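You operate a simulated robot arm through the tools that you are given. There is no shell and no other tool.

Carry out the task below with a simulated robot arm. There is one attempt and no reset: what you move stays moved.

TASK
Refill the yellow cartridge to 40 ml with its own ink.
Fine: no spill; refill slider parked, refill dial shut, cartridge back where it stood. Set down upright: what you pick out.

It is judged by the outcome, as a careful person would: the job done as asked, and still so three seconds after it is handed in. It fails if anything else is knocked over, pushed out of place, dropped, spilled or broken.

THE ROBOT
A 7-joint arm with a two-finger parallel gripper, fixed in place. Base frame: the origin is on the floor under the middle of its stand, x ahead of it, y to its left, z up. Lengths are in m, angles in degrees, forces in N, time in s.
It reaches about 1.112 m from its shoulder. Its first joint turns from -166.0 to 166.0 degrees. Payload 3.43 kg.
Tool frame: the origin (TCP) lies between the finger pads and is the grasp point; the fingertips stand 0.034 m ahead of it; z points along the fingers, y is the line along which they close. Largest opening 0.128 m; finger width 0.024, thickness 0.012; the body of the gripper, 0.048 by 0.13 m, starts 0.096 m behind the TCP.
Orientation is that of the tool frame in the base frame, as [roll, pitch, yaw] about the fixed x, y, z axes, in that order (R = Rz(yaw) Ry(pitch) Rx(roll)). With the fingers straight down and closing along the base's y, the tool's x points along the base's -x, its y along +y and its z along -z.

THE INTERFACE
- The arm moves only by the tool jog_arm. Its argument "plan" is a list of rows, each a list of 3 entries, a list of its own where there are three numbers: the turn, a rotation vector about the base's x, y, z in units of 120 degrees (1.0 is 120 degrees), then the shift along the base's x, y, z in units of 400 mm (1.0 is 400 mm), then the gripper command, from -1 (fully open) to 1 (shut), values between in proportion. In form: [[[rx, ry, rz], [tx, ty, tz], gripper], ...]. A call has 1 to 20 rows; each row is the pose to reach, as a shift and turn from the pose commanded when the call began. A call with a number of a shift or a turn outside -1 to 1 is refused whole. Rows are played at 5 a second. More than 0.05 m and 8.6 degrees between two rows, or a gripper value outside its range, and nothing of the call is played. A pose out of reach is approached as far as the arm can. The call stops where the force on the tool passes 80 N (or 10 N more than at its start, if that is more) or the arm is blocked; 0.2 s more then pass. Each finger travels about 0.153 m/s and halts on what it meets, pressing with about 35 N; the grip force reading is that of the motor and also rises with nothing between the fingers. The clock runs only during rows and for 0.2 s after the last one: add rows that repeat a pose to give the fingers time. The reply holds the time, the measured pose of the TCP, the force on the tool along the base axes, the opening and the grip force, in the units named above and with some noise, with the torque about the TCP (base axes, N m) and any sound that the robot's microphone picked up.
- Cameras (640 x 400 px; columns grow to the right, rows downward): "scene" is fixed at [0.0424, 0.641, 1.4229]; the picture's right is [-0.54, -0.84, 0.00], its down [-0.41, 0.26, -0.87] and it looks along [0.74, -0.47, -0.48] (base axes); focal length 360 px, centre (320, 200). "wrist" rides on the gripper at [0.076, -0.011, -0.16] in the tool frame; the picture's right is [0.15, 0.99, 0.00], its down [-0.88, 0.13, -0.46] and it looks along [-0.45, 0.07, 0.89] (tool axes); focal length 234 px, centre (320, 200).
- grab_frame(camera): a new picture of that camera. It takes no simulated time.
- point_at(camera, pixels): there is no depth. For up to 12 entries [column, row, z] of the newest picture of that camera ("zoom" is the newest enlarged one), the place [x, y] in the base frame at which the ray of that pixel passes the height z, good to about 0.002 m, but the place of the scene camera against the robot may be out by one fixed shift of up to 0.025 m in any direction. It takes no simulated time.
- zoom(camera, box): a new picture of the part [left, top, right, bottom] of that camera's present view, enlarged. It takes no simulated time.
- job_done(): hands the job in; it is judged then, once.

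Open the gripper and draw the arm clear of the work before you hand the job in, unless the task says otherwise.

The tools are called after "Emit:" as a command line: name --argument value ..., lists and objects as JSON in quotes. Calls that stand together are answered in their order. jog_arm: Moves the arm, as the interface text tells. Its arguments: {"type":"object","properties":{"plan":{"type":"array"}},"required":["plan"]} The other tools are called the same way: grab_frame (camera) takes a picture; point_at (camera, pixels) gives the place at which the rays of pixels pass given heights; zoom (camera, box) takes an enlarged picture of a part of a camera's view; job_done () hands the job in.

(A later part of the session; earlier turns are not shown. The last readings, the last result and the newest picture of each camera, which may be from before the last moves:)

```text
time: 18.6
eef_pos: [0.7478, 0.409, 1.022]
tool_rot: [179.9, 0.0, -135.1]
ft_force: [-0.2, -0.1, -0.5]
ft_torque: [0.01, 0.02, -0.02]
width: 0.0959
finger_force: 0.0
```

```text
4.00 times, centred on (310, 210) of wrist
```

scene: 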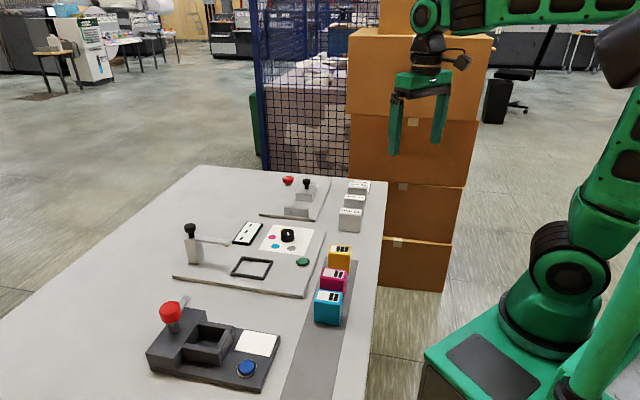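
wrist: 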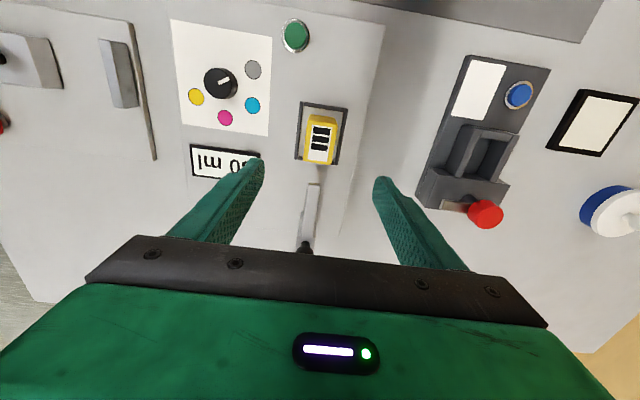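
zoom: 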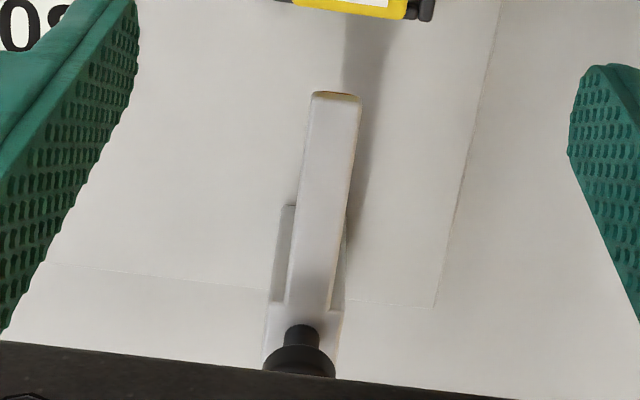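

I need a more direct view of the knob, so I move +e2 by about 0.08 m, fingertips (≈0.99) staying above the knob (≤0.94).

Emit:
jog_arm --plan '[[[0, 0, 0], [0.05, 0.05, 0.01], -0.5], [[0, 0, 0], [0.1, 0.1, 0.02], -0.5], [[0, 0, 0], [0.15, 0.15, 0.02], -0.5], [[0, 0, 0], [0.15, 0.15, 0.02], -0.5]]'

Emit:
grab_frame --camera "wrist"

```text
time: 19.6
eef_pos: [0.8041, 0.4668, 1.0306]
tool_rot: [179.9, -0.1, -135.0]
ft_force: [0.9, 0.1, -0.5]
ft_torque: [0.02, 0.01, 0.0]
width: 0.0962
finger_force: 0.1
```

```text
taken
```

wrist: 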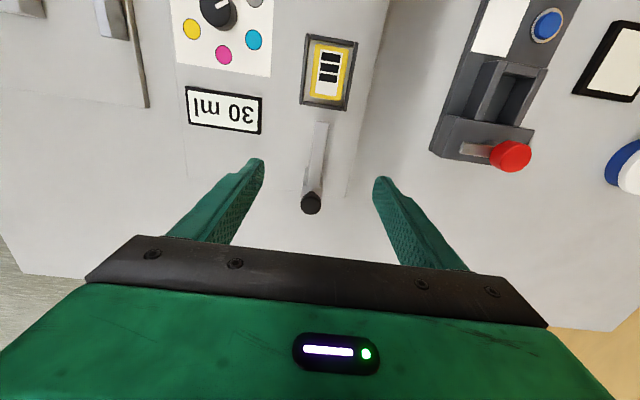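

The knob is at (311,203) and the arm tip near (322,123). I zoom on it.

Emit:
zoom --camera "wrist" --box '[280, 110, 360, 220]'

```text
3.64 times, centred on (320, 165) of wrist
```

zoom: 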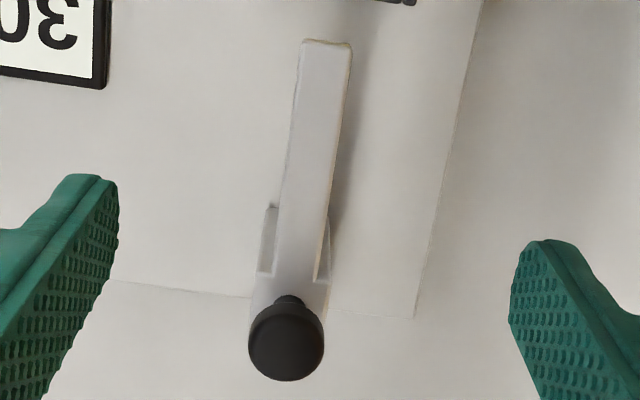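

I compute the knob's top centre (zoom (286,345)) and arm-tip (zoom (326,42)) positions for candidate heights from this view.

Emit:
point_at --camera "zoom" --pixels '[[286, 345, 0.9], [286, 345, 0.91], [286, 345, 0.92], [286, 345, 0.93], [326, 42, 0.87], [326, 42, 0.88], [326, 42, 0.89], [326, 42, 0.9], [248, 345, 0.92], [324, 345, 0.92]]'

```text
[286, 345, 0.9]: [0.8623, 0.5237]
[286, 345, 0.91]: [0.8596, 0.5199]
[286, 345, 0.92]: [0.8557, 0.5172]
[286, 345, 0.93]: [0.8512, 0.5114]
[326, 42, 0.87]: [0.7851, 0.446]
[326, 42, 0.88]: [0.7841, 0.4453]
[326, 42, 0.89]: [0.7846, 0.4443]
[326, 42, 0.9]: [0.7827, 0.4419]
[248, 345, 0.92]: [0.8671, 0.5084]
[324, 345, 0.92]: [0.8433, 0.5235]
```

Knob head ≈28 mm wide, top at about z 0.925, located near (0.855,0.5155). I move above it at z≈1.0 and check the arm reaches there.

Emit:
jog_arm --plan '[[[0, 0, 0], [0.045, 0.042, 0], -0.4], [[0, 0, 0], [0.09, 0.085, -0.02], -0.3], [[0, 0, 0], [0.127, 0.122, -0.06], -0.2], [[0, 0, 0], [0.127, 0.122, -0.075], -0.2], [[0, 0, 0], [0.127, 0.122, -0.075], -0.2]]'

Emit:
grab_frame --camera "wrist"

Emit:
zoom --camera "scene" --box '[150, 170, 270, 270]'

```text
time: 20.8
eef_pos: [0.8467, 0.5065, 0.9972]
tool_rot: [180.0, -0.2, -135.0]
ft_force: [-0.2, -0.3, -0.2]
ft_torque: [0.01, 0.0, 0.0]
width: 0.0766
finger_force: 0.0
out of reach, approached as far as the arm can: row 2, 3, 4, 5
```

```text
taken
```

wrist: 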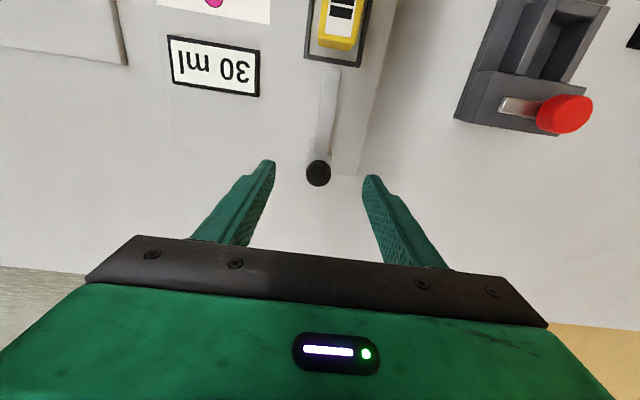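

```text
4.00 times, centred on (210, 220) of scene
```

zoom: 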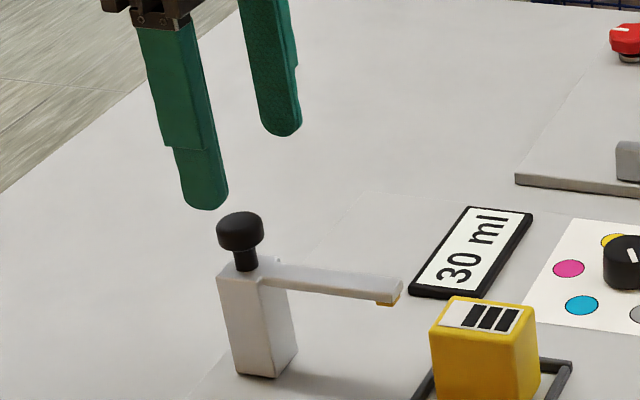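

Reach is limited at this height (d≈0.987), but lower z gives more reach. I re-measure the knob from here (at (318,172)).

Emit:
zoom --camera "wrist" --box '[280, 130, 360, 190]'

```text
6.67 times, centred on (320, 160) of wrist
```

zoom: 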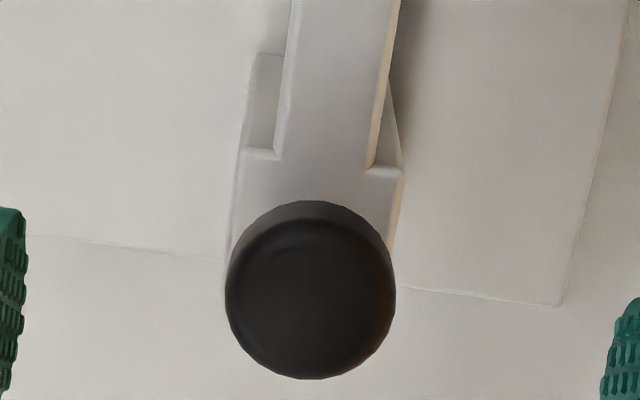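

I compute the knob centre (zoom (310,297)) at several heights, and its left and right rims.

Emit:
point_at --camera "zoom" --pixels '[[310, 297, 0.9], [310, 297, 0.91], [310, 297, 0.92], [310, 297, 0.93], [310, 297, 0.94], [226, 297, 0.92], [395, 297, 0.92]]'

```text
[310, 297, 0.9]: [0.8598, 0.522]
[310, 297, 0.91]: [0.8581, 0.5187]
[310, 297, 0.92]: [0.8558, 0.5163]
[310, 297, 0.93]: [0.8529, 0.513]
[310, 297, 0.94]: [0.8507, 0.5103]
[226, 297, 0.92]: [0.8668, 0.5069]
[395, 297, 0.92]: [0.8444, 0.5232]
```

The views cross at z≈0.921, knob centre (0.8556,0.5162). I descend to TCP z≈0.931, fingers straddling the head (tips at 0.897, above the post top ≈0.888).

Emit:
jog_arm --plan '[[[0, 0, 0], [0.004, 0.004, -0.05], -0.2], [[0, 0, 0], [0.01, 0.011, -0.1], -0.2], [[0, 0, 0], [0.018, 0.02, -0.14], -0.2], [[0, 0, 0], [0.022, 0.024, -0.165], -0.2], [[0, 0, 0], [0.022, 0.024, -0.165], -0.2]]'

Emit:
grab_frame --camera "wrist"

Emit:
zoom --camera "scene" --box '[150, 190, 250, 270]'

```text
time: 22.0
eef_pos: [0.8534, 0.5124, 0.9302]
tool_rot: [180.0, -0.1, -135.1]
ft_force: [0.4, 0.5, -0.8]
ft_torque: [-0.01, -0.01, -0.04]
width: 0.0769
finger_force: 0.0
```

```text
taken
```

wrist: 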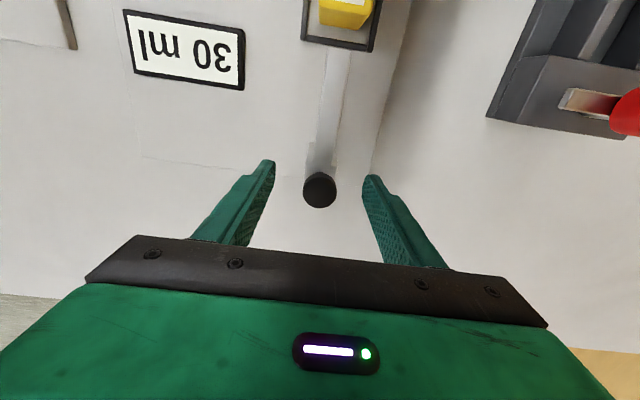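

```text
5.00 times, centred on (200, 230) of scene
```

zoom: 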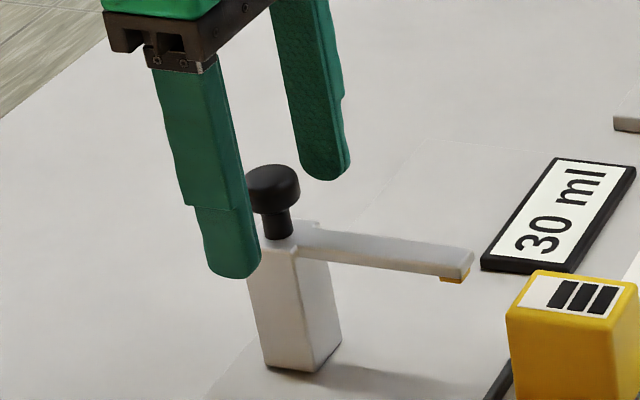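

The fingers straddle the knob. I nudge 3–4 mm in +e2 and close on the head.

Emit:
jog_arm --plan '[[[0, 0, 0], [0.005, 0.008, 0], -0.2], [[0, 0, 0], [0.005, 0.008, 0], 0.1], [[0, 0, 0], [0.005, 0.008, 0], 0.4], [[0, 0, 0], [0.005, 0.008, 0], 0.65], [[0, 0, 0], [0.005, 0.008, 0], 0.7], [[0, 0, 0], [0.005, 0.008, 0], 0.7]]'

Emit:
grab_frame --camera "wrist"

Emit:
zoom --camera "scene" --box '[150, 190, 250, 270]'

```text
time: 23.4
eef_pos: [0.8556, 0.5169, 0.9308]
tool_rot: [179.9, -0.3, -134.9]
ft_force: [0.8, -0.3, 1.3]
ft_torque: [-0.08, 0.01, 0.11]
width: 0.0274
finger_force: 44.8
```

```text
taken
```

wrist: 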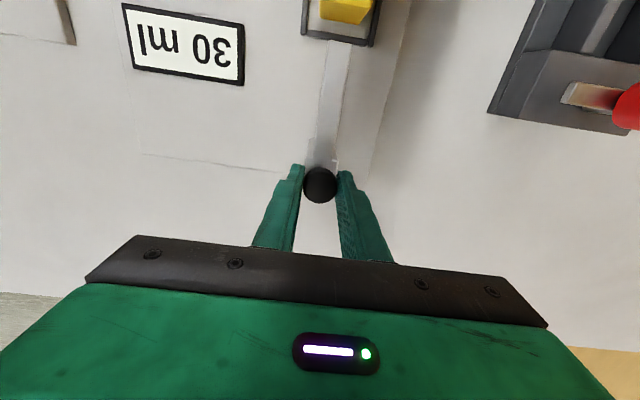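

```text
5.00 times, centred on (200, 230) of scene
```

zoom: 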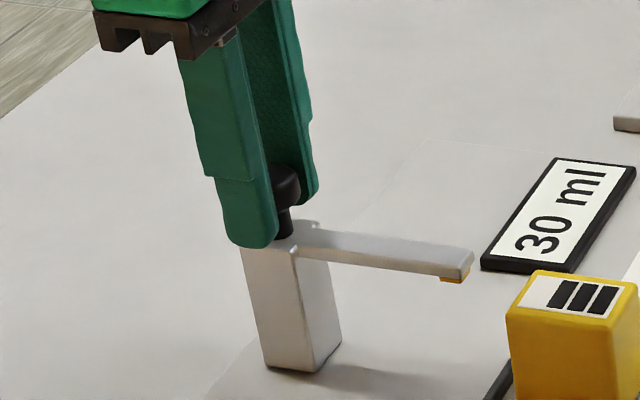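

Gripped (0.0274), parked TCP pose is (0.8556,0.5169). I pull the slider gently toward the cartridge by 10 mm along (−0.707,−0.707), watching force.

Emit:
jog_arm --plan '[[[0, 0, 0], [-0.004, -0.004, 0], 0.7], [[0, 0, 0], [-0.009, -0.009, 0], 0.7], [[0, 0, 0], [-0.0135, -0.0135, 0], 0.7], [[0, 0, 0], [-0.018, -0.018, 0], 0.7], [[0, 0, 0], [-0.018, -0.018, 0], 0.7]]'

Emit:
zoom --camera "scene" --box '[160, 190, 280, 290]'

```text
time: 24.6
eef_pos: [0.8475, 0.5068, 0.9294]
tool_rot: [179.9, -0.1, -135.0]
ft_force: [2.9, -2.7, 0.4]
ft_torque: [-0.18, 0.04, -0.16]
width: 0.0276
finger_force: 45.0
```

```text
4.00 times, centred on (220, 240) of scene
```

zoom: 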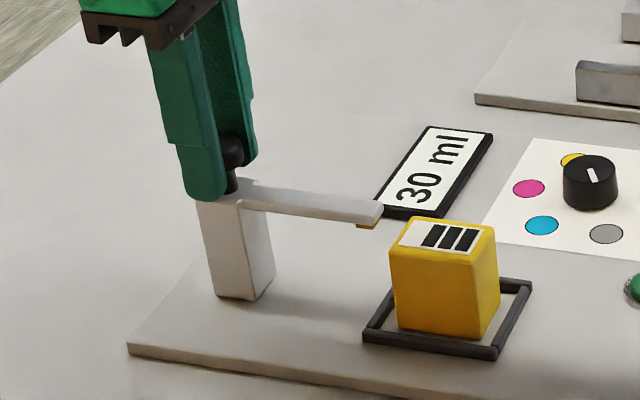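

The slider moves freely. Before the nozzle reaches the cartridge I check the vertical clearance between nozzle bottom and cartridge top with tighter zooms.

Emit:
zoom --camera "scene" --box '[235, 235, 290, 270]'

Emit:
grab_frame --camera "wrist"

Emit:
zoom --camera "wrist" --box '[290, 0, 400, 80]'

```text
11.43 times, centred on (262, 252) of scene
```

zoom: 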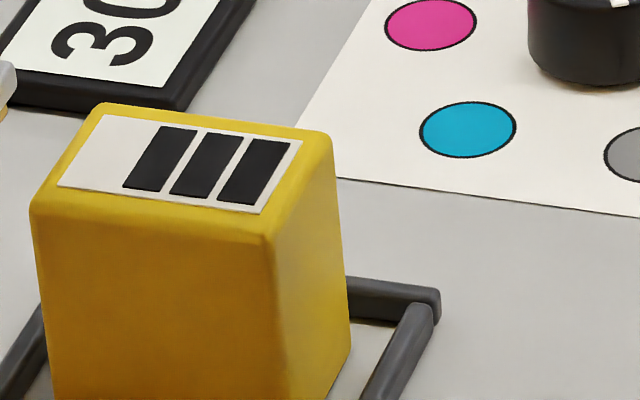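

```text
taken
```

wrist: 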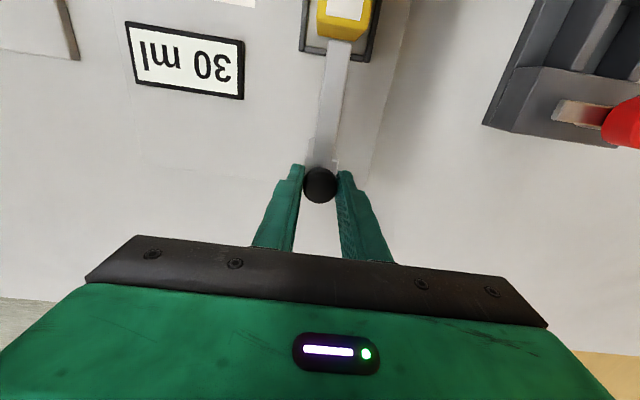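

```text
5.00 times, centred on (345, 40) of wrist
```

zoom: 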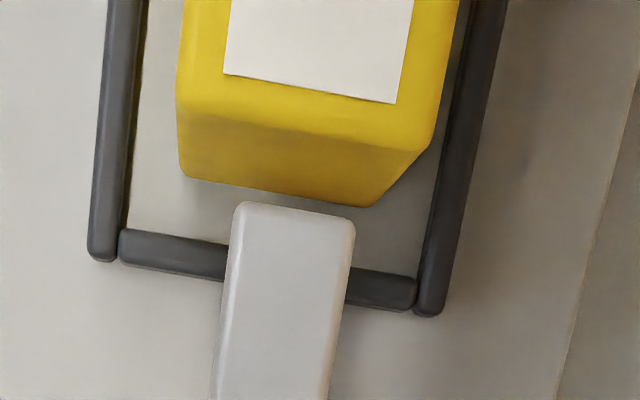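

The arm tip is still short of the cartridge. I zoom the scene picture right on the nozzle and the cartridge's near edge.

Emit:
zoom --camera "scene" --box '[215, 232, 265, 263]'

```text
12.80 times, centred on (240, 248) of scene
```

zoom: 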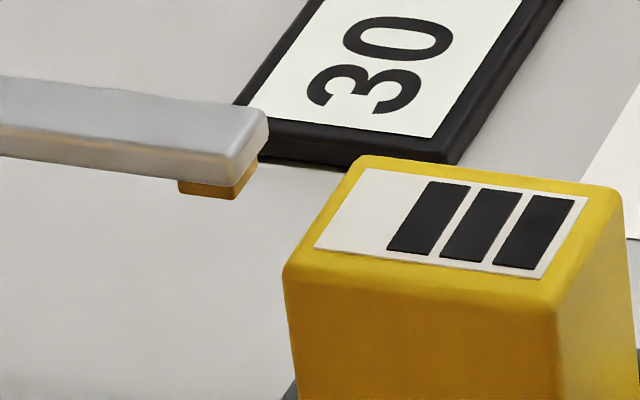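

Extrapolating along the arm, the nozzle bottom passes about 4–5 mm above the cartridge top. I slide another 30 mm in small steps.

Emit:
jog_arm --plan '[[[0, 0, 0], [-0.009, -0.009, 0], 0.7], [[0, 0, 0], [-0.018, -0.018, 0], 0.7], [[0, 0, 0], [-0.027, -0.027, 0], 0.7], [[0, 0, 0], [-0.036, -0.036, 0], 0.7], [[0, 0, 0], [-0.045, -0.045, 0], 0.7], [[0, 0, 0], [-0.053, -0.053, 0], 0.7], [[0, 0, 0], [-0.053, -0.053, 0], 0.7]]'

Emit:
zoom --camera "scene" --box '[215, 225, 285, 275]'

Emit:
grab_frame --camera "wrist"

```text
time: 26.2
eef_pos: [0.8246, 0.4841, 0.9303]
tool_rot: [179.9, -0.1, -135.0]
ft_force: [12.4, -10.1, 15.5]
ft_torque: [0.11, -0.5, 0.06]
width: 0.0277
finger_force: 45.2
```

```text
8.00 times, centred on (250, 250) of scene
```

zoom: 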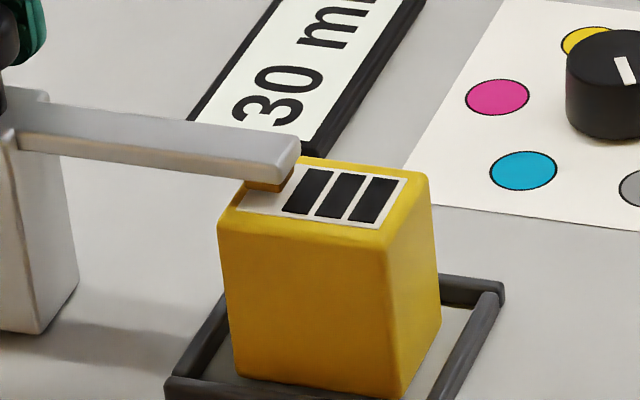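

```text
taken
```

wrist: 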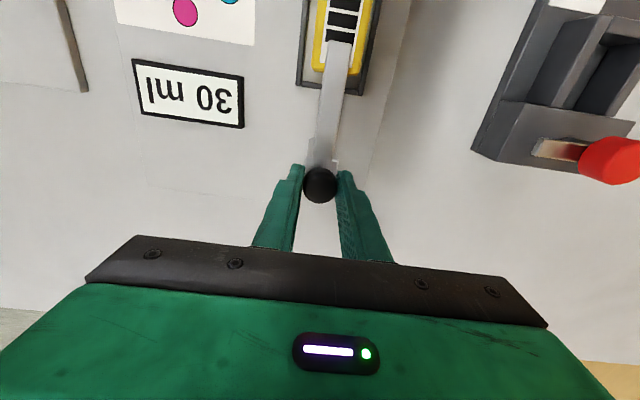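

Sideways/vertical load built up (12,−10,15 N) though the slider follows; this looks like a small track misalignment of the path. I relieve it first by ~1 mm sideways (−e1) and up, then read again.

Emit:
jog_arm --plan '[[[0, 0, 0], [0.0012, -0.0012, 0.0015], 0.7], [[0, 0, 0], [0.0025, -0.0025, 0.003], 0.7], [[0, 0, 0], [0.0025, -0.0025, 0.003], 0.7]]'

```text
time: 27.0
eef_pos: [0.8239, 0.4844, 0.9302]
tool_rot: [179.8, -0.2, -135.0]
ft_force: [1.0, -3.1, 2.0]
ft_torque: [0.37, -0.45, 0.04]
width: 0.0276
finger_force: 45.2
```

Load relieved to about 2–3 N. I slide the remaining ≈18 mm so that the nozzle sits over the cartridge's middle.

Emit:
jog_arm --plan '[[[0, 0, 0], [-0.0077, -0.0083, 0.0003], 0.7], [[0, 0, 0], [-0.0154, -0.0166, 0.0006], 0.7], [[0, 0, 0], [-0.023, -0.025, 0.0009], 0.7], [[0, 0, 0], [-0.031, -0.033, 0.0012], 0.7], [[0, 0, 0], [-0.031, -0.033, 0.0012], 0.7]]'

Emit:
zoom --camera "scene" --box '[195, 225, 295, 285]'

Emit:
grab_frame --camera "wrist"

```text
time: 28.2
eef_pos: [0.8136, 0.4739, 0.9305]
tool_rot: [179.9, -0.1, -135.0]
ft_force: [19.2, 25.5, -16.6]
ft_torque: [0.63, -0.6, -0.02]
width: 0.0276
finger_force: 45.0
```

```text
6.40 times, centred on (245, 255) of scene
```

zoom: 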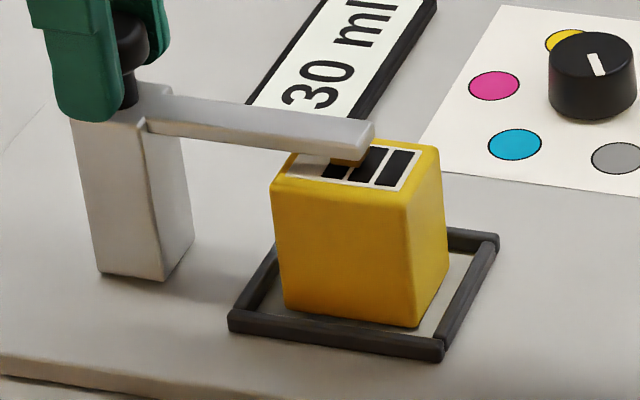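

```text
taken
```

wrist: 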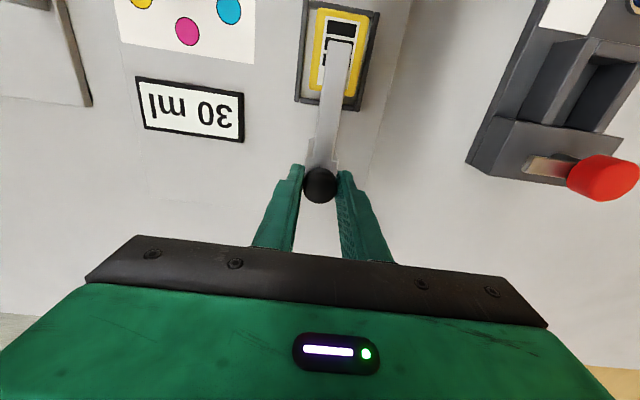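

The force along +e2 (≈32 N) shows the slider's end stop was reached after 60 mm; the nozzle is over the cartridge's middle. I relax the push by ~2 mm equivalent, then open the fingers.

Emit:
jog_arm --plan '[[[0, 0, 0], [0.003, 0.0035, -0.003], 0.7], [[0, 0, 0], [0.0038, 0.0048, -0.003], 0.7], [[0, 0, 0], [0.0038, 0.0048, -0.003], 0.7]]'

```text
time: 29.0
eef_pos: [0.8134, 0.474, 0.9308]
tool_rot: [-179.9, -0.2, -135.0]
ft_force: [4.2, 10.2, -1.9]
ft_torque: [-0.67, 0.72, 0.12]
width: 0.0278
finger_force: 44.8
```

Load has dropped to about 10 N. I open the fingers to 0.075 and rise vertically, checking that the slider stays put.

Emit:
jog_arm --plan '[[[0, 0, 0], [0.0005, 0.001, 0], 0.55], [[0, 0, 0], [0.0005, 0.001, 0], 0.3], [[0, 0, 0], [0.0005, 0.001, 0], 0.0], [[0, 0, 0], [0.0005, 0.001, 0], -0.2], [[0, 0, 0], [0.0005, 0.001, 0], -0.2], [[0, 0, 0], [0.0005, 0.001, 0.06], -0.2], [[0, 0, 0], [0.0005, 0.001, 0.14], -0.2], [[0, 0, 0], [0.0005, 0.001, 0.2], -0.2], [[0, 0, 0], [0.0005, 0.001, 0.2], -0.2]]'

Emit:
grab_frame --camera "wrist"

Emit:
zoom --camera "scene" --box '[180, 210, 310, 290]'

```text
time: 31.0
eef_pos: [0.8167, 0.4755, 1.0093]
tool_rot: [179.8, 0.0, -134.9]
ft_force: [-0.1, 0.8, -0.7]
ft_torque: [0.0, 0.0, 0.01]
width: 0.0769
finger_force: 0.1
```

```text
taken
```

wrist: 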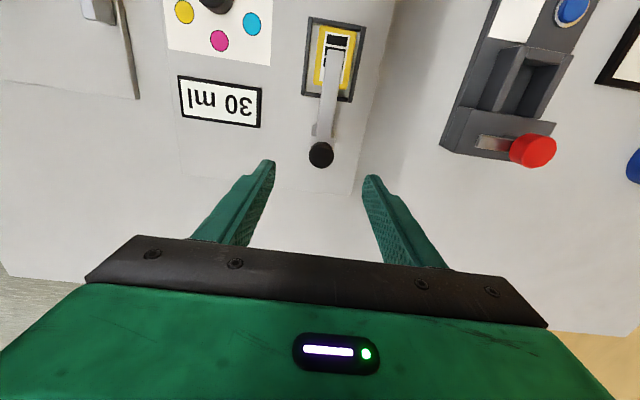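

```text
4.92 times, centred on (245, 250) of scene
```

zoom: 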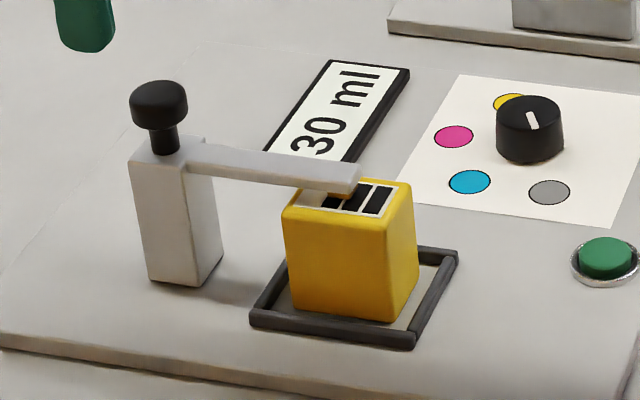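

The slider stays at its working position and the display still reads 30 ml. Next is the dial: I move above it (0.8137,0.268) while turning +63° so a later −180° turn stays centred in the wrist's range.

Emit:
jog_arm --plan '[[[0, 0, 0.0656], [0, -0.065, 0.03], -0.2], [[0, 0, 0.131], [0, -0.13, 0.03], -0.1], [[0, 0, 0.197], [-0.0025, -0.195, 0.03], 0], [[0, 0, 0.262], [-0.005, -0.26, 0.03], 0], [[0, 0, 0.328], [-0.0075, -0.325, 0.03], 0], [[0, 0, 0.394], [-0.0075, -0.39, 0.02], 0], [[0, 0, 0.459], [-0.0075, -0.455, 0.01], 0], [[0, 0, 0.525], [-0.0075, -0.519, 0], 0], [[0, 0, 0.525], [-0.0075, -0.519, 0], 0]]'

Emit:
grab_frame --camera "wrist"

Emit:
zoom --camera "scene" --box '[200, 170, 340, 290]'

```text
time: 33.0
eef_pos: [0.81, 0.2629, 1.009]
tool_rot: [179.9, -0.1, -71.9]
ft_force: [-0.7, -0.8, 0.6]
ft_torque: [0.01, 0.0, 0.02]
width: 0.064
finger_force: 0.1
```

```text
taken
```

wrist: 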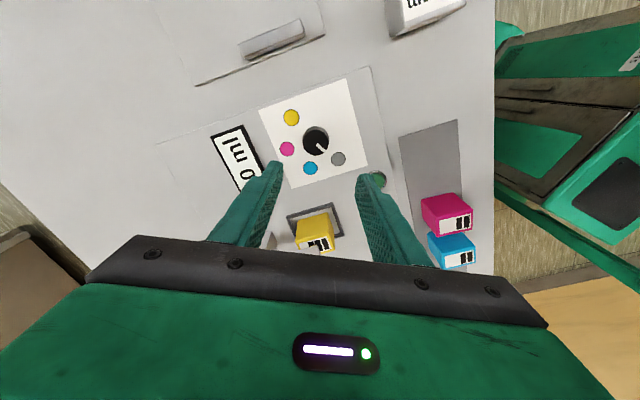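

```text
3.33 times, centred on (270, 230) of scene
```

zoom: 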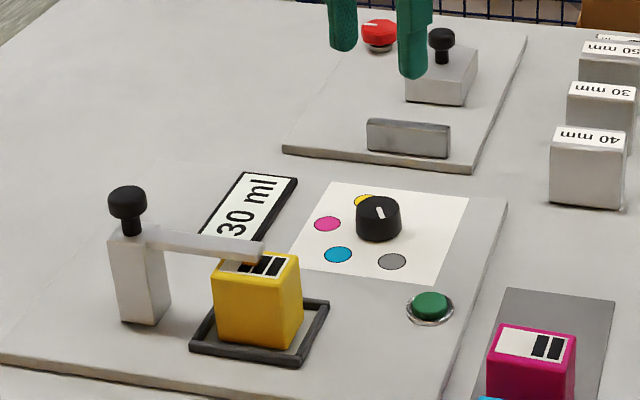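

I zoom the wrist view on the dial at (316,141) to measure its centre and pointer direction.

Emit:
zoom --camera "wrist" --box '[265, 95, 365, 185]'

```text
4.44 times, centred on (315, 140) of wrist
```

zoom: 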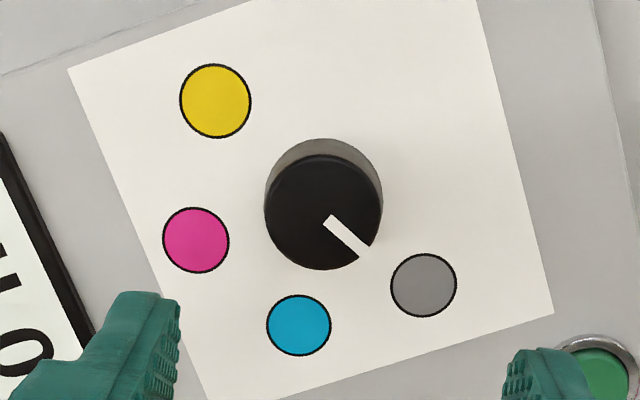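

I compute spots at plate level and the dial's top centre/rims at candidate heights.

Emit:
point_at --camera "zoom" --pixels '[[215, 101, 0.81], [196, 240, 0.81], [299, 325, 0.81], [423, 285, 0.81], [323, 212, 0.83], [323, 212, 0.84], [323, 212, 0.85], [265, 212, 0.84], [382, 212, 0.84], [368, 254, 0.84], [327, 219, 0.84]]'

```text
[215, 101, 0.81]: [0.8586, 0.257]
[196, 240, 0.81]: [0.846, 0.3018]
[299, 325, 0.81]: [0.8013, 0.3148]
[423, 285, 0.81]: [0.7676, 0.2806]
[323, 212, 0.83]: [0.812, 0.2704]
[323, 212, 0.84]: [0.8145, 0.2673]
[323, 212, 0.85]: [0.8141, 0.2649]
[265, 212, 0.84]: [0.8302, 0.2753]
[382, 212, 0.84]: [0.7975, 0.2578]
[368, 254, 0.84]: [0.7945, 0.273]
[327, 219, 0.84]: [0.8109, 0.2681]
```

Dial: centre (0.8132,0.2687), diameter 37 mm, top z≈0.836, pointer at 166° (grey). I centre on it and descend to TCP z≈0.851 with fingers open 0.064.

Emit:
jog_arm --plan '[[[0, 0, 0], [0.004, 0.007, -0.09], 0], [[0, 0, 0], [0.008, 0.0145, -0.18], 0], [[0, 0, 0], [0.008, 0.0145, -0.27], 0], [[0, 0, 0], [0.008, 0.0145, -0.33], 0], [[0, 0, 0], [0.008, 0.0145, -0.37], 0], [[0, 0, 0], [0.008, 0.0145, -0.37], 0]]'

Emit:
grab_frame --camera "wrist"

Emit:
zoom --camera "scene" --box '[230, 190, 330, 270]'

```text
time: 34.4
eef_pos: [0.8156, 0.2703, 0.8616]
tool_rot: [179.9, 0.0, -72.0]
ft_force: [-0.6, 0.4, -0.2]
ft_torque: [0.01, -0.02, 0.04]
width: 0.0641
finger_force: 0.0
```

```text
taken
```

wrist: 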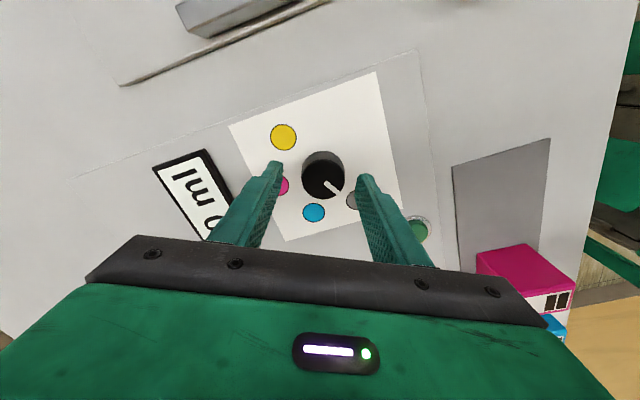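

```text
5.00 times, centred on (280, 230) of scene
```

zoom: 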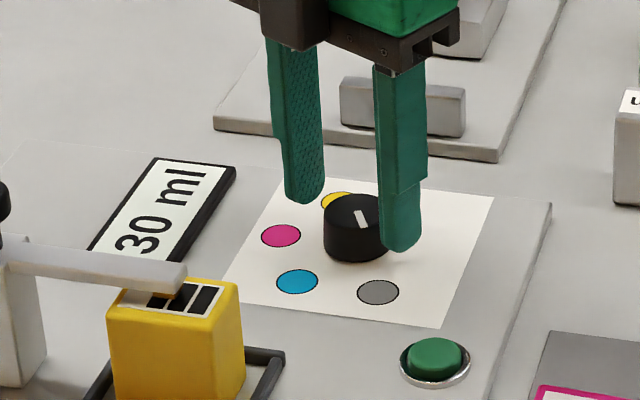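

Fingers straddle the dial. I correct about 2 mm and lower to 0.850, then close onto the dial.

Emit:
jog_arm --plan '[[[0, 0, 0], [-0.0045, -0.003, -0.015], 0], [[0, 0, 0], [-0.0045, -0.003, -0.028], 0], [[0, 0, 0], [-0.0045, -0.003, -0.028], 0], [[0, 0, 0], [-0.0045, -0.003, -0.028], 0]]'

Emit:
zoom --camera "wrist" --box '[270, 130, 380, 220]'

```text
time: 35.4
eef_pos: [0.8123, 0.2698, 0.8499]
tool_rot: [179.9, 0.0, -72.0]
ft_force: [-0.6, 0.7, 0.5]
ft_torque: [-0.02, 0.0, -0.01]
width: 0.0641
finger_force: 0.2
```

```text
4.44 times, centred on (325, 175) of wrist
```

zoom: 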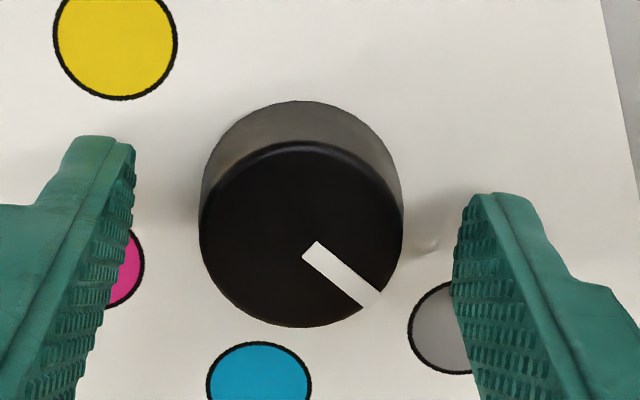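

Centred with no contact. I close on the dial.

Emit:
jog_arm --plan '[[[0, 0, 0], [0, 0, 0], 0.25], [[0, 0, 0], [0, 0, 0], 0.5], [[0, 0, 0], [0, 0, 0], 0.6], [[0, 0, 0], [0, 0, 0], 0.6]]'

Emit:
zoom --camera "wrist" --box '[270, 130, 380, 220]'

```text
time: 36.4
eef_pos: [0.8139, 0.2697, 0.8524]
tool_rot: [179.8, 0.0, -72.0]
ft_force: [-3.6, -2.8, 0.5]
ft_torque: [-0.06, 0.18, -0.03]
width: 0.0388
finger_force: 45.6
```

```text
4.44 times, centred on (325, 175) of wrist
```

zoom: 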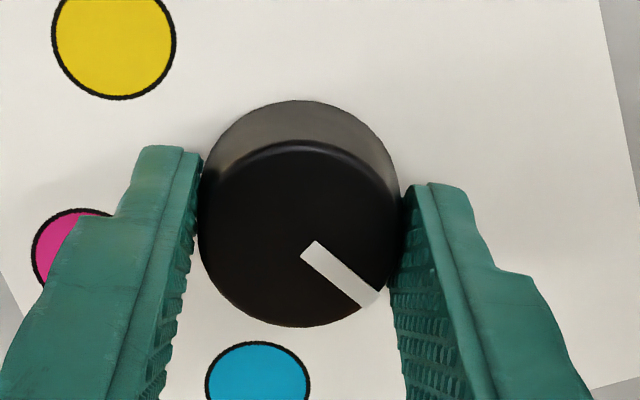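

Dial gripped (0.0388). I turn −30° first and check that the pointer follows.

Emit:
jog_arm --plan '[[[0, 0, -0.0625], [0, 0, 0], 0.6], [[0, 0, -0.125], [0, 0, 0], 0.6], [[0, 0, -0.1875], [0, 0, 0], 0.6], [[0, 0, -0.25], [0, 0, 0], 0.6], [[0, 0, -0.25], [0, 0, 0], 0.6]]'

Emit:
grab_frame --camera "wrist"

Emit:
zoom --camera "scene" --box '[230, 190, 330, 270]'

```text
time: 37.6
eef_pos: [0.8142, 0.2699, 0.8528]
tool_rot: [-180.0, 0.1, -102.2]
ft_force: [18.6, 5.9, 2.2]
ft_torque: [0.68, -0.87, 0.03]
width: 0.0389
finger_force: 45.0
```

```text
taken
```

wrist: 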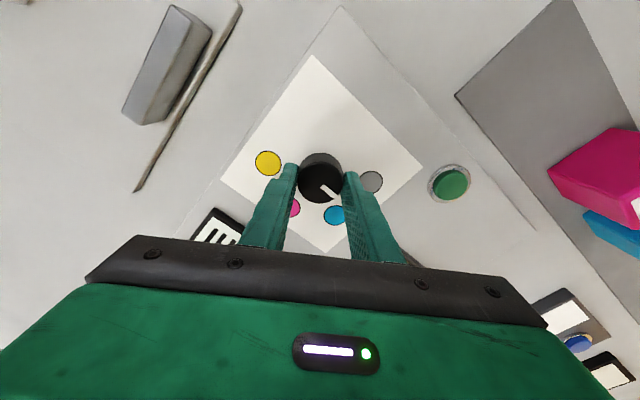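

```text
5.00 times, centred on (280, 230) of scene
```

zoom: 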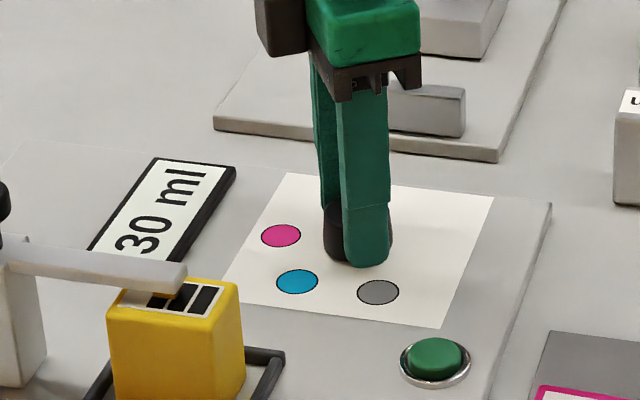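

The pointer follows the gripper and the display is unchanged. I ease the 19 N side load by ~1.2 mm and continue turning −60° more.

Emit:
jog_arm --plan '[[[0, 0, -0.0312], [0.002, 0.0005, 0], 0.6], [[0, 0, -0.0937], [0.003, 0.001, 0], 0.6], [[0, 0, -0.156], [0.003, 0.001, 0], 0.6], [[0, 0, -0.2187], [0.003, 0.001, 0], 0.6], [[0, 0, -0.281], [0.003, 0.001, 0], 0.6], [[0, 0, -0.344], [0.003, 0.001, 0], 0.6], [[0, 0, -0.406], [0.003, 0.001, 0], 0.6], [[0, 0, -0.469], [0.003, 0.001, 0], 0.6], [[0, 0, -0.5], [0.003, 0.001, 0], 0.6], [[0, 0, -0.5], [0.003, 0.001, 0], 0.6]]'

Emit:
grab_frame --camera "wrist"

Emit:
zoom --camera "scene" --box '[230, 190, 330, 270]'

```text
time: 39.8
eef_pos: [0.8139, 0.2703, 0.8509]
tool_rot: [-180.0, 0.1, -162.3]
ft_force: [36.2, -10.1, 20.0]
ft_torque: [-0.61, -1.19, 0.04]
width: 0.0387
finger_force: 45.2
```

```text
taken
```

wrist: 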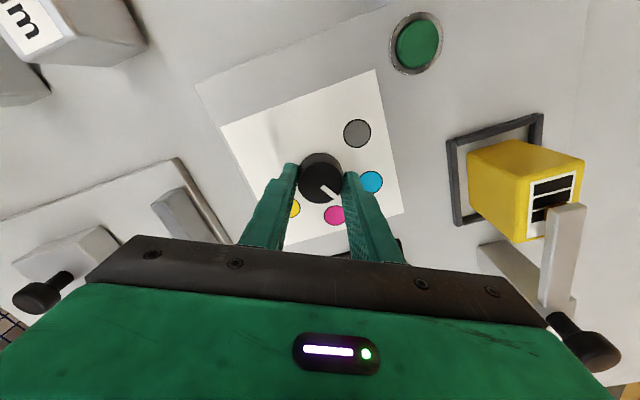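

```text
5.00 times, centred on (280, 230) of scene
```

zoom: 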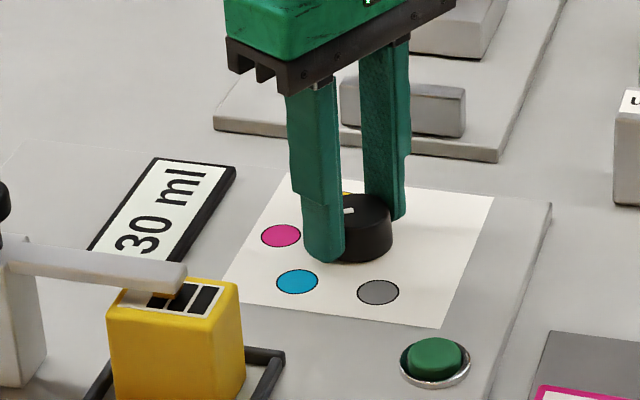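

The dial followed to −90°; the load pattern fits a small off-centre grip (≈1.5, −2.4 mm), so I relieve it and keep compensating while turning another −60°.

Emit:
jog_arm --plan '[[[0, 0, 0], [0.0035, -0.0012, 0.0018], 0.6], [[0, 0, 0], [0.007, -0.0025, 0.0035], 0.6], [[0, 0, -0.0625], [0.0073, -0.0034, 0.0035], 0.6], [[0, 0, -0.125], [0.0076, -0.0043, 0.0035], 0.6], [[0, 0, -0.1875], [0.0079, -0.0052, 0.0035], 0.6], [[0, 0, -0.25], [0.0081, -0.0061, 0.0035], 0.6], [[0, 0, -0.3125], [0.008, -0.007, 0.0035], 0.6], [[0, 0, -0.375], [0.0078, -0.0079, 0.0035], 0.6], [[0, 0, -0.4375], [0.0076, -0.0088, 0.0035], 0.6], [[0, 0, -0.5], [0.0073, -0.0097, 0.0035], 0.6], [[0, 0, -0.5], [0.0073, -0.0097, 0.0035], 0.6]]'

Emit:
zoom --camera "scene" --box '[230, 190, 330, 270]'

Emit:
grab_frame --camera "wrist"

```text
time: 42.2
eef_pos: [0.8148, 0.2684, 0.8522]
tool_rot: [-179.9, -0.2, 138.0]
ft_force: [-9.8, -3.9, 0.9]
ft_torque: [0.53, 0.44, 0.01]
width: 0.0386
finger_force: 44.7
```

```text
5.00 times, centred on (280, 230) of scene
```

zoom: 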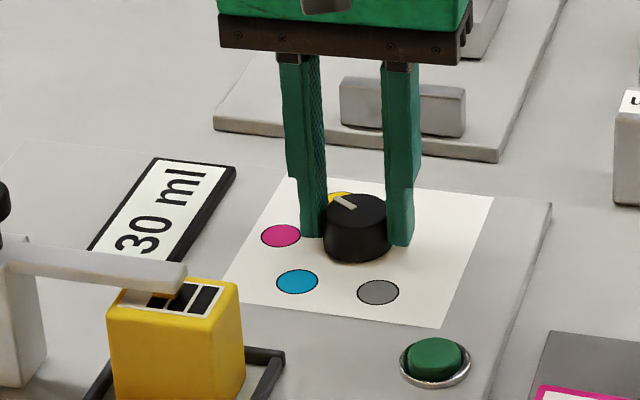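

```text
taken
```

wrist: 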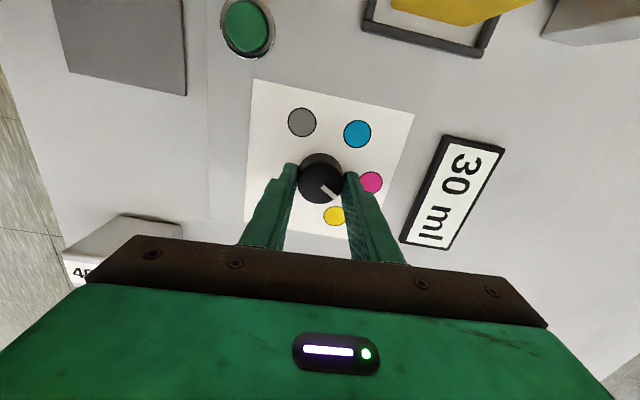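

Load is only ~10 N now. I turn the last −30° to bring the pointer onto yellow.

Emit:
jog_arm --plan '[[[0, 0, -0.0625], [-0.0015, -0.0008, 0], 0.6], [[0, 0, -0.125], [-0.0025, -0.0016, 0], 0.6], [[0, 0, -0.1875], [-0.0033, -0.0025, 0], 0.6], [[0, 0, -0.25], [-0.004, -0.0033, 0], 0.6], [[0, 0, -0.25], [-0.004, -0.0033, 0], 0.6]]'

Emit:
zoom --camera "scene" --box '[230, 190, 330, 270]'

Emit:
grab_frame --camera "wrist"

```text
time: 43.4
eef_pos: [0.8141, 0.2671, 0.8515]
tool_rot: [-179.8, 0.0, 108.0]
ft_force: [-13.3, 17.1, -15.8]
ft_torque: [1.12, 0.4, 0.34]
width: 0.0384
finger_force: 45.1
```

```text
5.00 times, centred on (280, 230) of scene
```

zoom: 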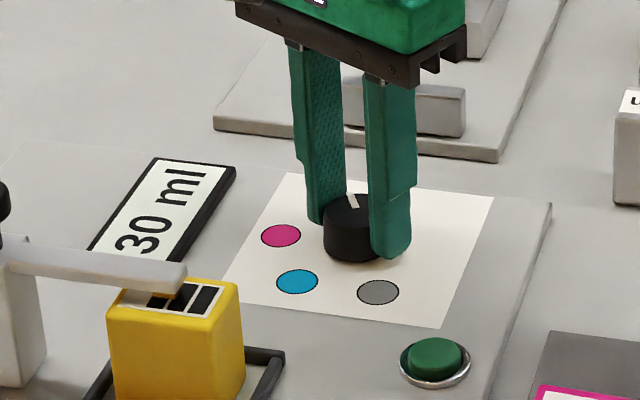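

```text
taken
```

wrist: 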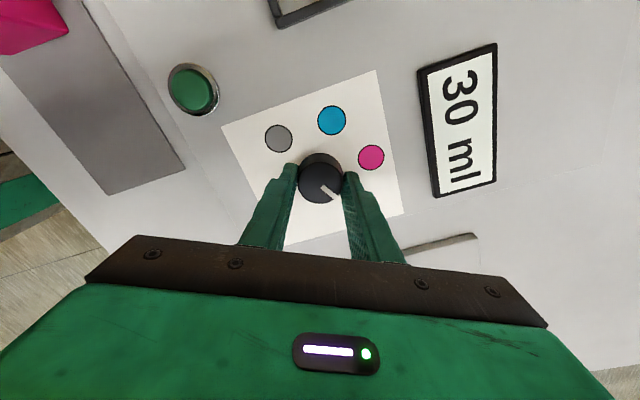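

I check the pointer relative to the gripper in a zoom before releasing.

Emit:
zoom --camera "wrist" --box '[250, 100, 400, 220]'

```text
3.33 times, centred on (325, 160) of wrist
```

zoom: 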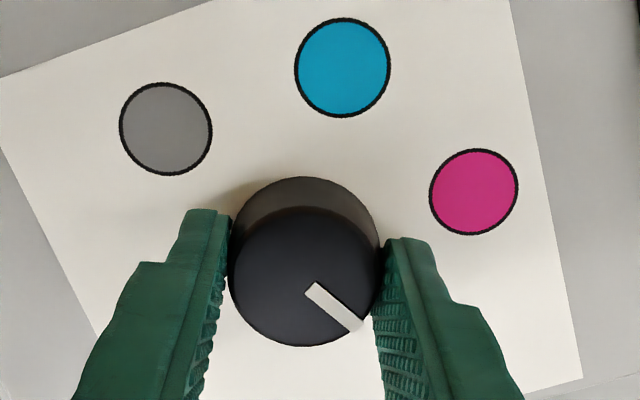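

The pointer has kept its place in the grip, so the dial has turned the full 180° to yellow. I relieve the side load, open, and rise.

Emit:
jog_arm --plan '[[[0, 0, 0], [-0.0022, 0.003, -0.0025], 0.6], [[0, 0, 0], [-0.0022, 0.003, -0.0025], 0.6], [[0, 0, 0], [-0.0022, 0.003, -0.0025], 0.4], [[0, 0, 0], [-0.0022, 0.003, -0.0025], 0.2], [[0, 0, 0], [-0.0022, 0.003, -0.0025], 0.0], [[0, 0, 0], [-0.0022, 0.003, -0.0025], 0.0], [[0, 0, 0], [-0.0022, 0.003, 0.06], 0.0], [[0, 0, 0], [-0.0022, 0.003, 0.15], 0.0], [[0, 0, 0], [-0.0022, 0.003, 0.25], 0.0], [[0, 0, 0], [-0.0022, 0.003, 0.3], 0.0], [[0, 0, 0], [-0.0022, 0.003, 0.3], 0.0]]'

Emit:
grab_frame --camera "wrist"

Emit:
zoom --camera "scene" --box '[200, 190, 330, 290]'

```text
time: 45.8
eef_pos: [0.813, 0.2654, 0.9724]
tool_rot: [-179.9, -0.1, 108.0]
ft_force: [0.3, 0.1, 0.0]
ft_torque: [0.01, -0.01, -0.02]
width: 0.0638
finger_force: 0.0
```

```text
taken
```

wrist: 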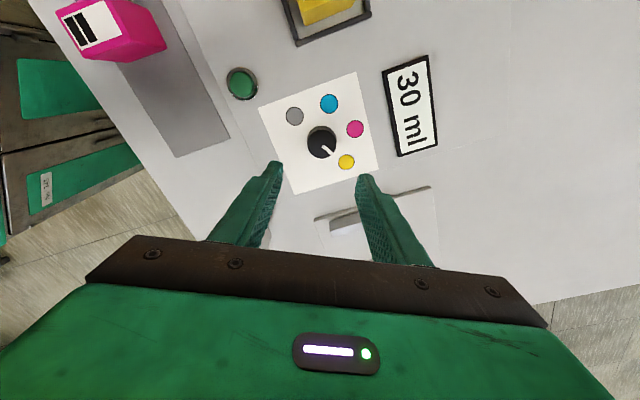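

```text
4.00 times, centred on (265, 240) of scene
```

zoom: 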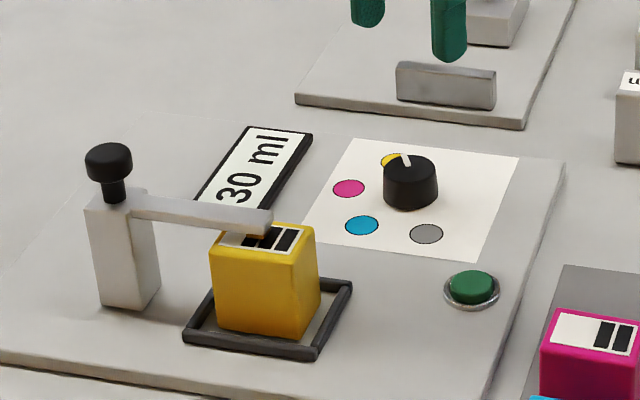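

The pointer is on yellow and the display still shows 30 ml. I move above the green button (0.696,0.287) with the fingers closed, turning the wrist back +90°.

Emit:
jog_arm --plan '[[[0, 0, 0.0625], [-0.024, 0.004, 0.02], 0.2], [[0, 0, 0.125], [-0.049, 0.009, 0.02], 0.4], [[0, 0, 0.1875], [-0.073, 0.013, 0.02], 0.7], [[0, 0, 0.25], [-0.097, 0.018, 0.02], 1], [[0, 0, 0.3125], [-0.122, 0.022, 0.02], 1], [[0, 0, 0.375], [-0.146, 0.027, 0.02], 1], [[0, 0, 0.4375], [-0.17, 0.031, 0.02], 1], [[0, 0, 0.5], [-0.195, 0.036, 0.02], 1], [[0, 0, 0.5625], [-0.22, 0.04, 0.02], 1], [[0, 0, 0.625], [-0.244, 0.045, 0.02], 1], [[0, 0, 0.6875], [-0.268, 0.05, 0.02], 1], [[0, 0, 0.75], [-0.2925, 0.054, 0.02], 1], [[0, 0, 0.75], [-0.2925, 0.054, 0.02], 1]]'

Emit:
grab_frame --camera "wrist"

Emit:
zoom --camera "scene" --box '[200, 190, 330, 290]'

```text
time: 48.6
eef_pos: [0.6967, 0.2879, 0.9801]
tool_rot: [-179.9, -0.1, -162.0]
ft_force: [-0.6, 0.1, -0.7]
ft_torque: [0.01, -0.01, 0.04]
width: 0.0
finger_force: 33.0
```

```text
taken
```

wrist: 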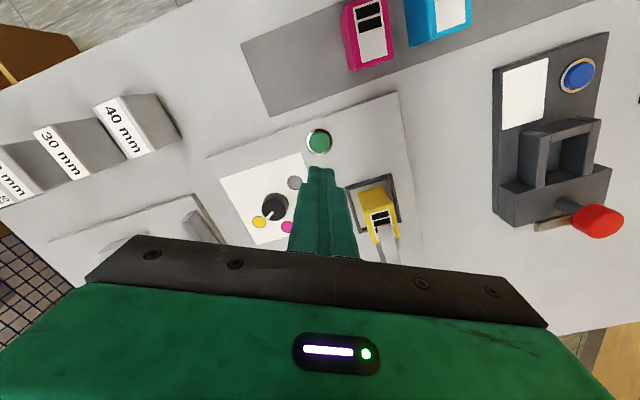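

```text
4.00 times, centred on (265, 240) of scene
```

zoom: 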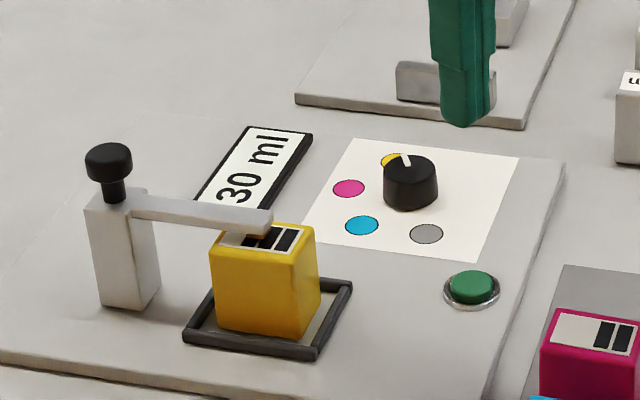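

I zoom on the button and dial from here to fix the button's exact centre and confirm the pointer.

Emit:
zoom --camera "wrist" --box '[240, 120, 350, 240]'

Emit:
zoom --camera "wrist" --box '[290, 120, 350, 170]'

```text
3.33 times, centred on (295, 180) of wrist
```

zoom: 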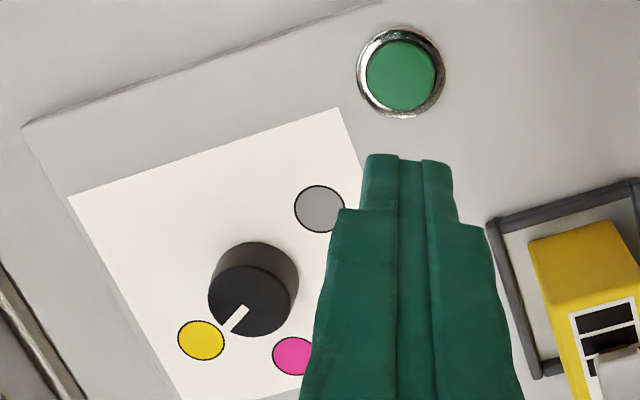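

```text
8.00 times, centred on (320, 145) of wrist
```

zoom: 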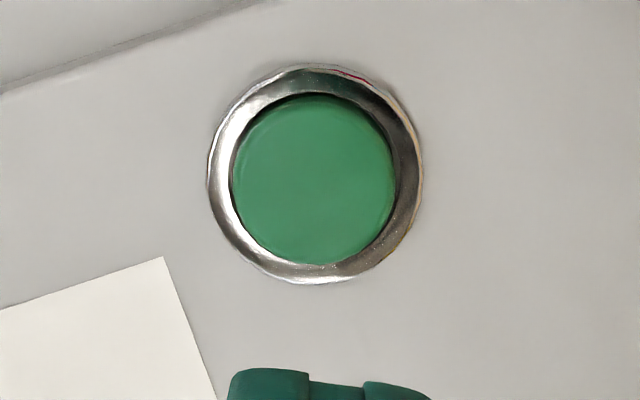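

The pointer clearly aims at the yellow spot. I get the button's centre: green disc centre (313,180) and ring centre (316,174) in the zoom.

Emit:
point_at --camera "zoom" --pixels '[[313, 180, 0.815], [313, 180, 0.82], [313, 180, 0.825], [313, 180, 0.83], [316, 174, 0.81], [316, 174, 0.815], [232, 180, 0.82], [396, 180, 0.82]]'

```text
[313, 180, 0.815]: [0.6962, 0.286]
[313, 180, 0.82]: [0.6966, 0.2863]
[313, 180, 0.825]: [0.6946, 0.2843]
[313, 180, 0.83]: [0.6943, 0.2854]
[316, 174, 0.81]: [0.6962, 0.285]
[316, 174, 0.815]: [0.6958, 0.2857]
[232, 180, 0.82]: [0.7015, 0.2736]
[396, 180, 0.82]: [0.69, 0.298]
```

Button centre (0.696,0.2857), top ≈0.82. I descend to TCP z≈0.863 (tips ≈7 mm above it).

Emit:
jog_arm --plan '[[[0, 0, 0], [-0.002, -0.0055, -0.08], 1], [[0, 0, 0], [-0.002, -0.0055, -0.18], 1], [[0, 0, 0], [-0.002, -0.0055, -0.25], 1], [[0, 0, 0], [-0.002, -0.0055, -0.285], 1], [[0, 0, 0], [-0.002, -0.0055, -0.285], 1]]'

Emit:
zoom --camera "scene" --box '[210, 200, 340, 290]'

Emit:
grab_frame --camera "wrist"

```text
time: 49.8
eef_pos: [0.6966, 0.2845, 0.8662]
tool_rot: [180.0, -0.1, -162.0]
ft_force: [-0.4, 0.2, -0.9]
ft_torque: [-0.02, 0.0, 0.01]
width: 0.0
finger_force: 33.2
```

```text
4.44 times, centred on (275, 245) of scene
```

zoom: 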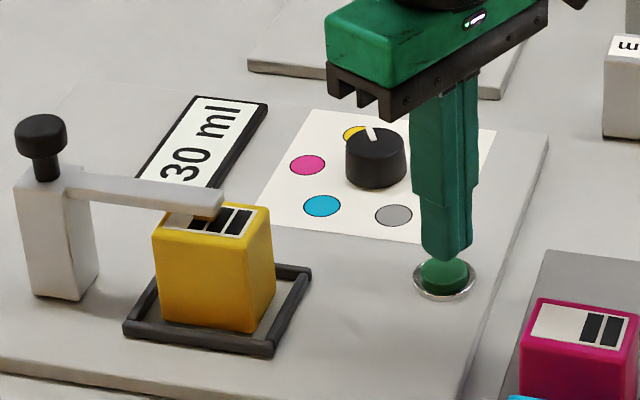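

```text
taken
```

wrist: 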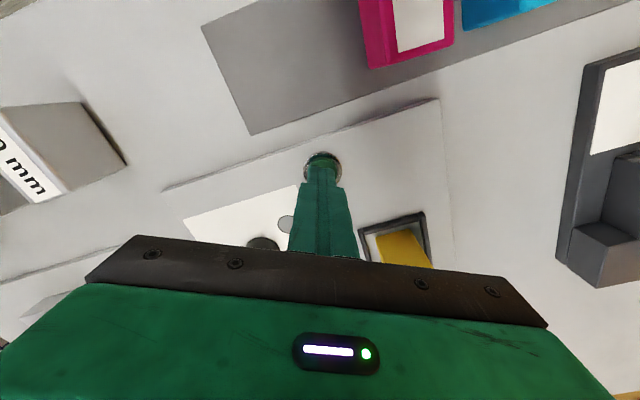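

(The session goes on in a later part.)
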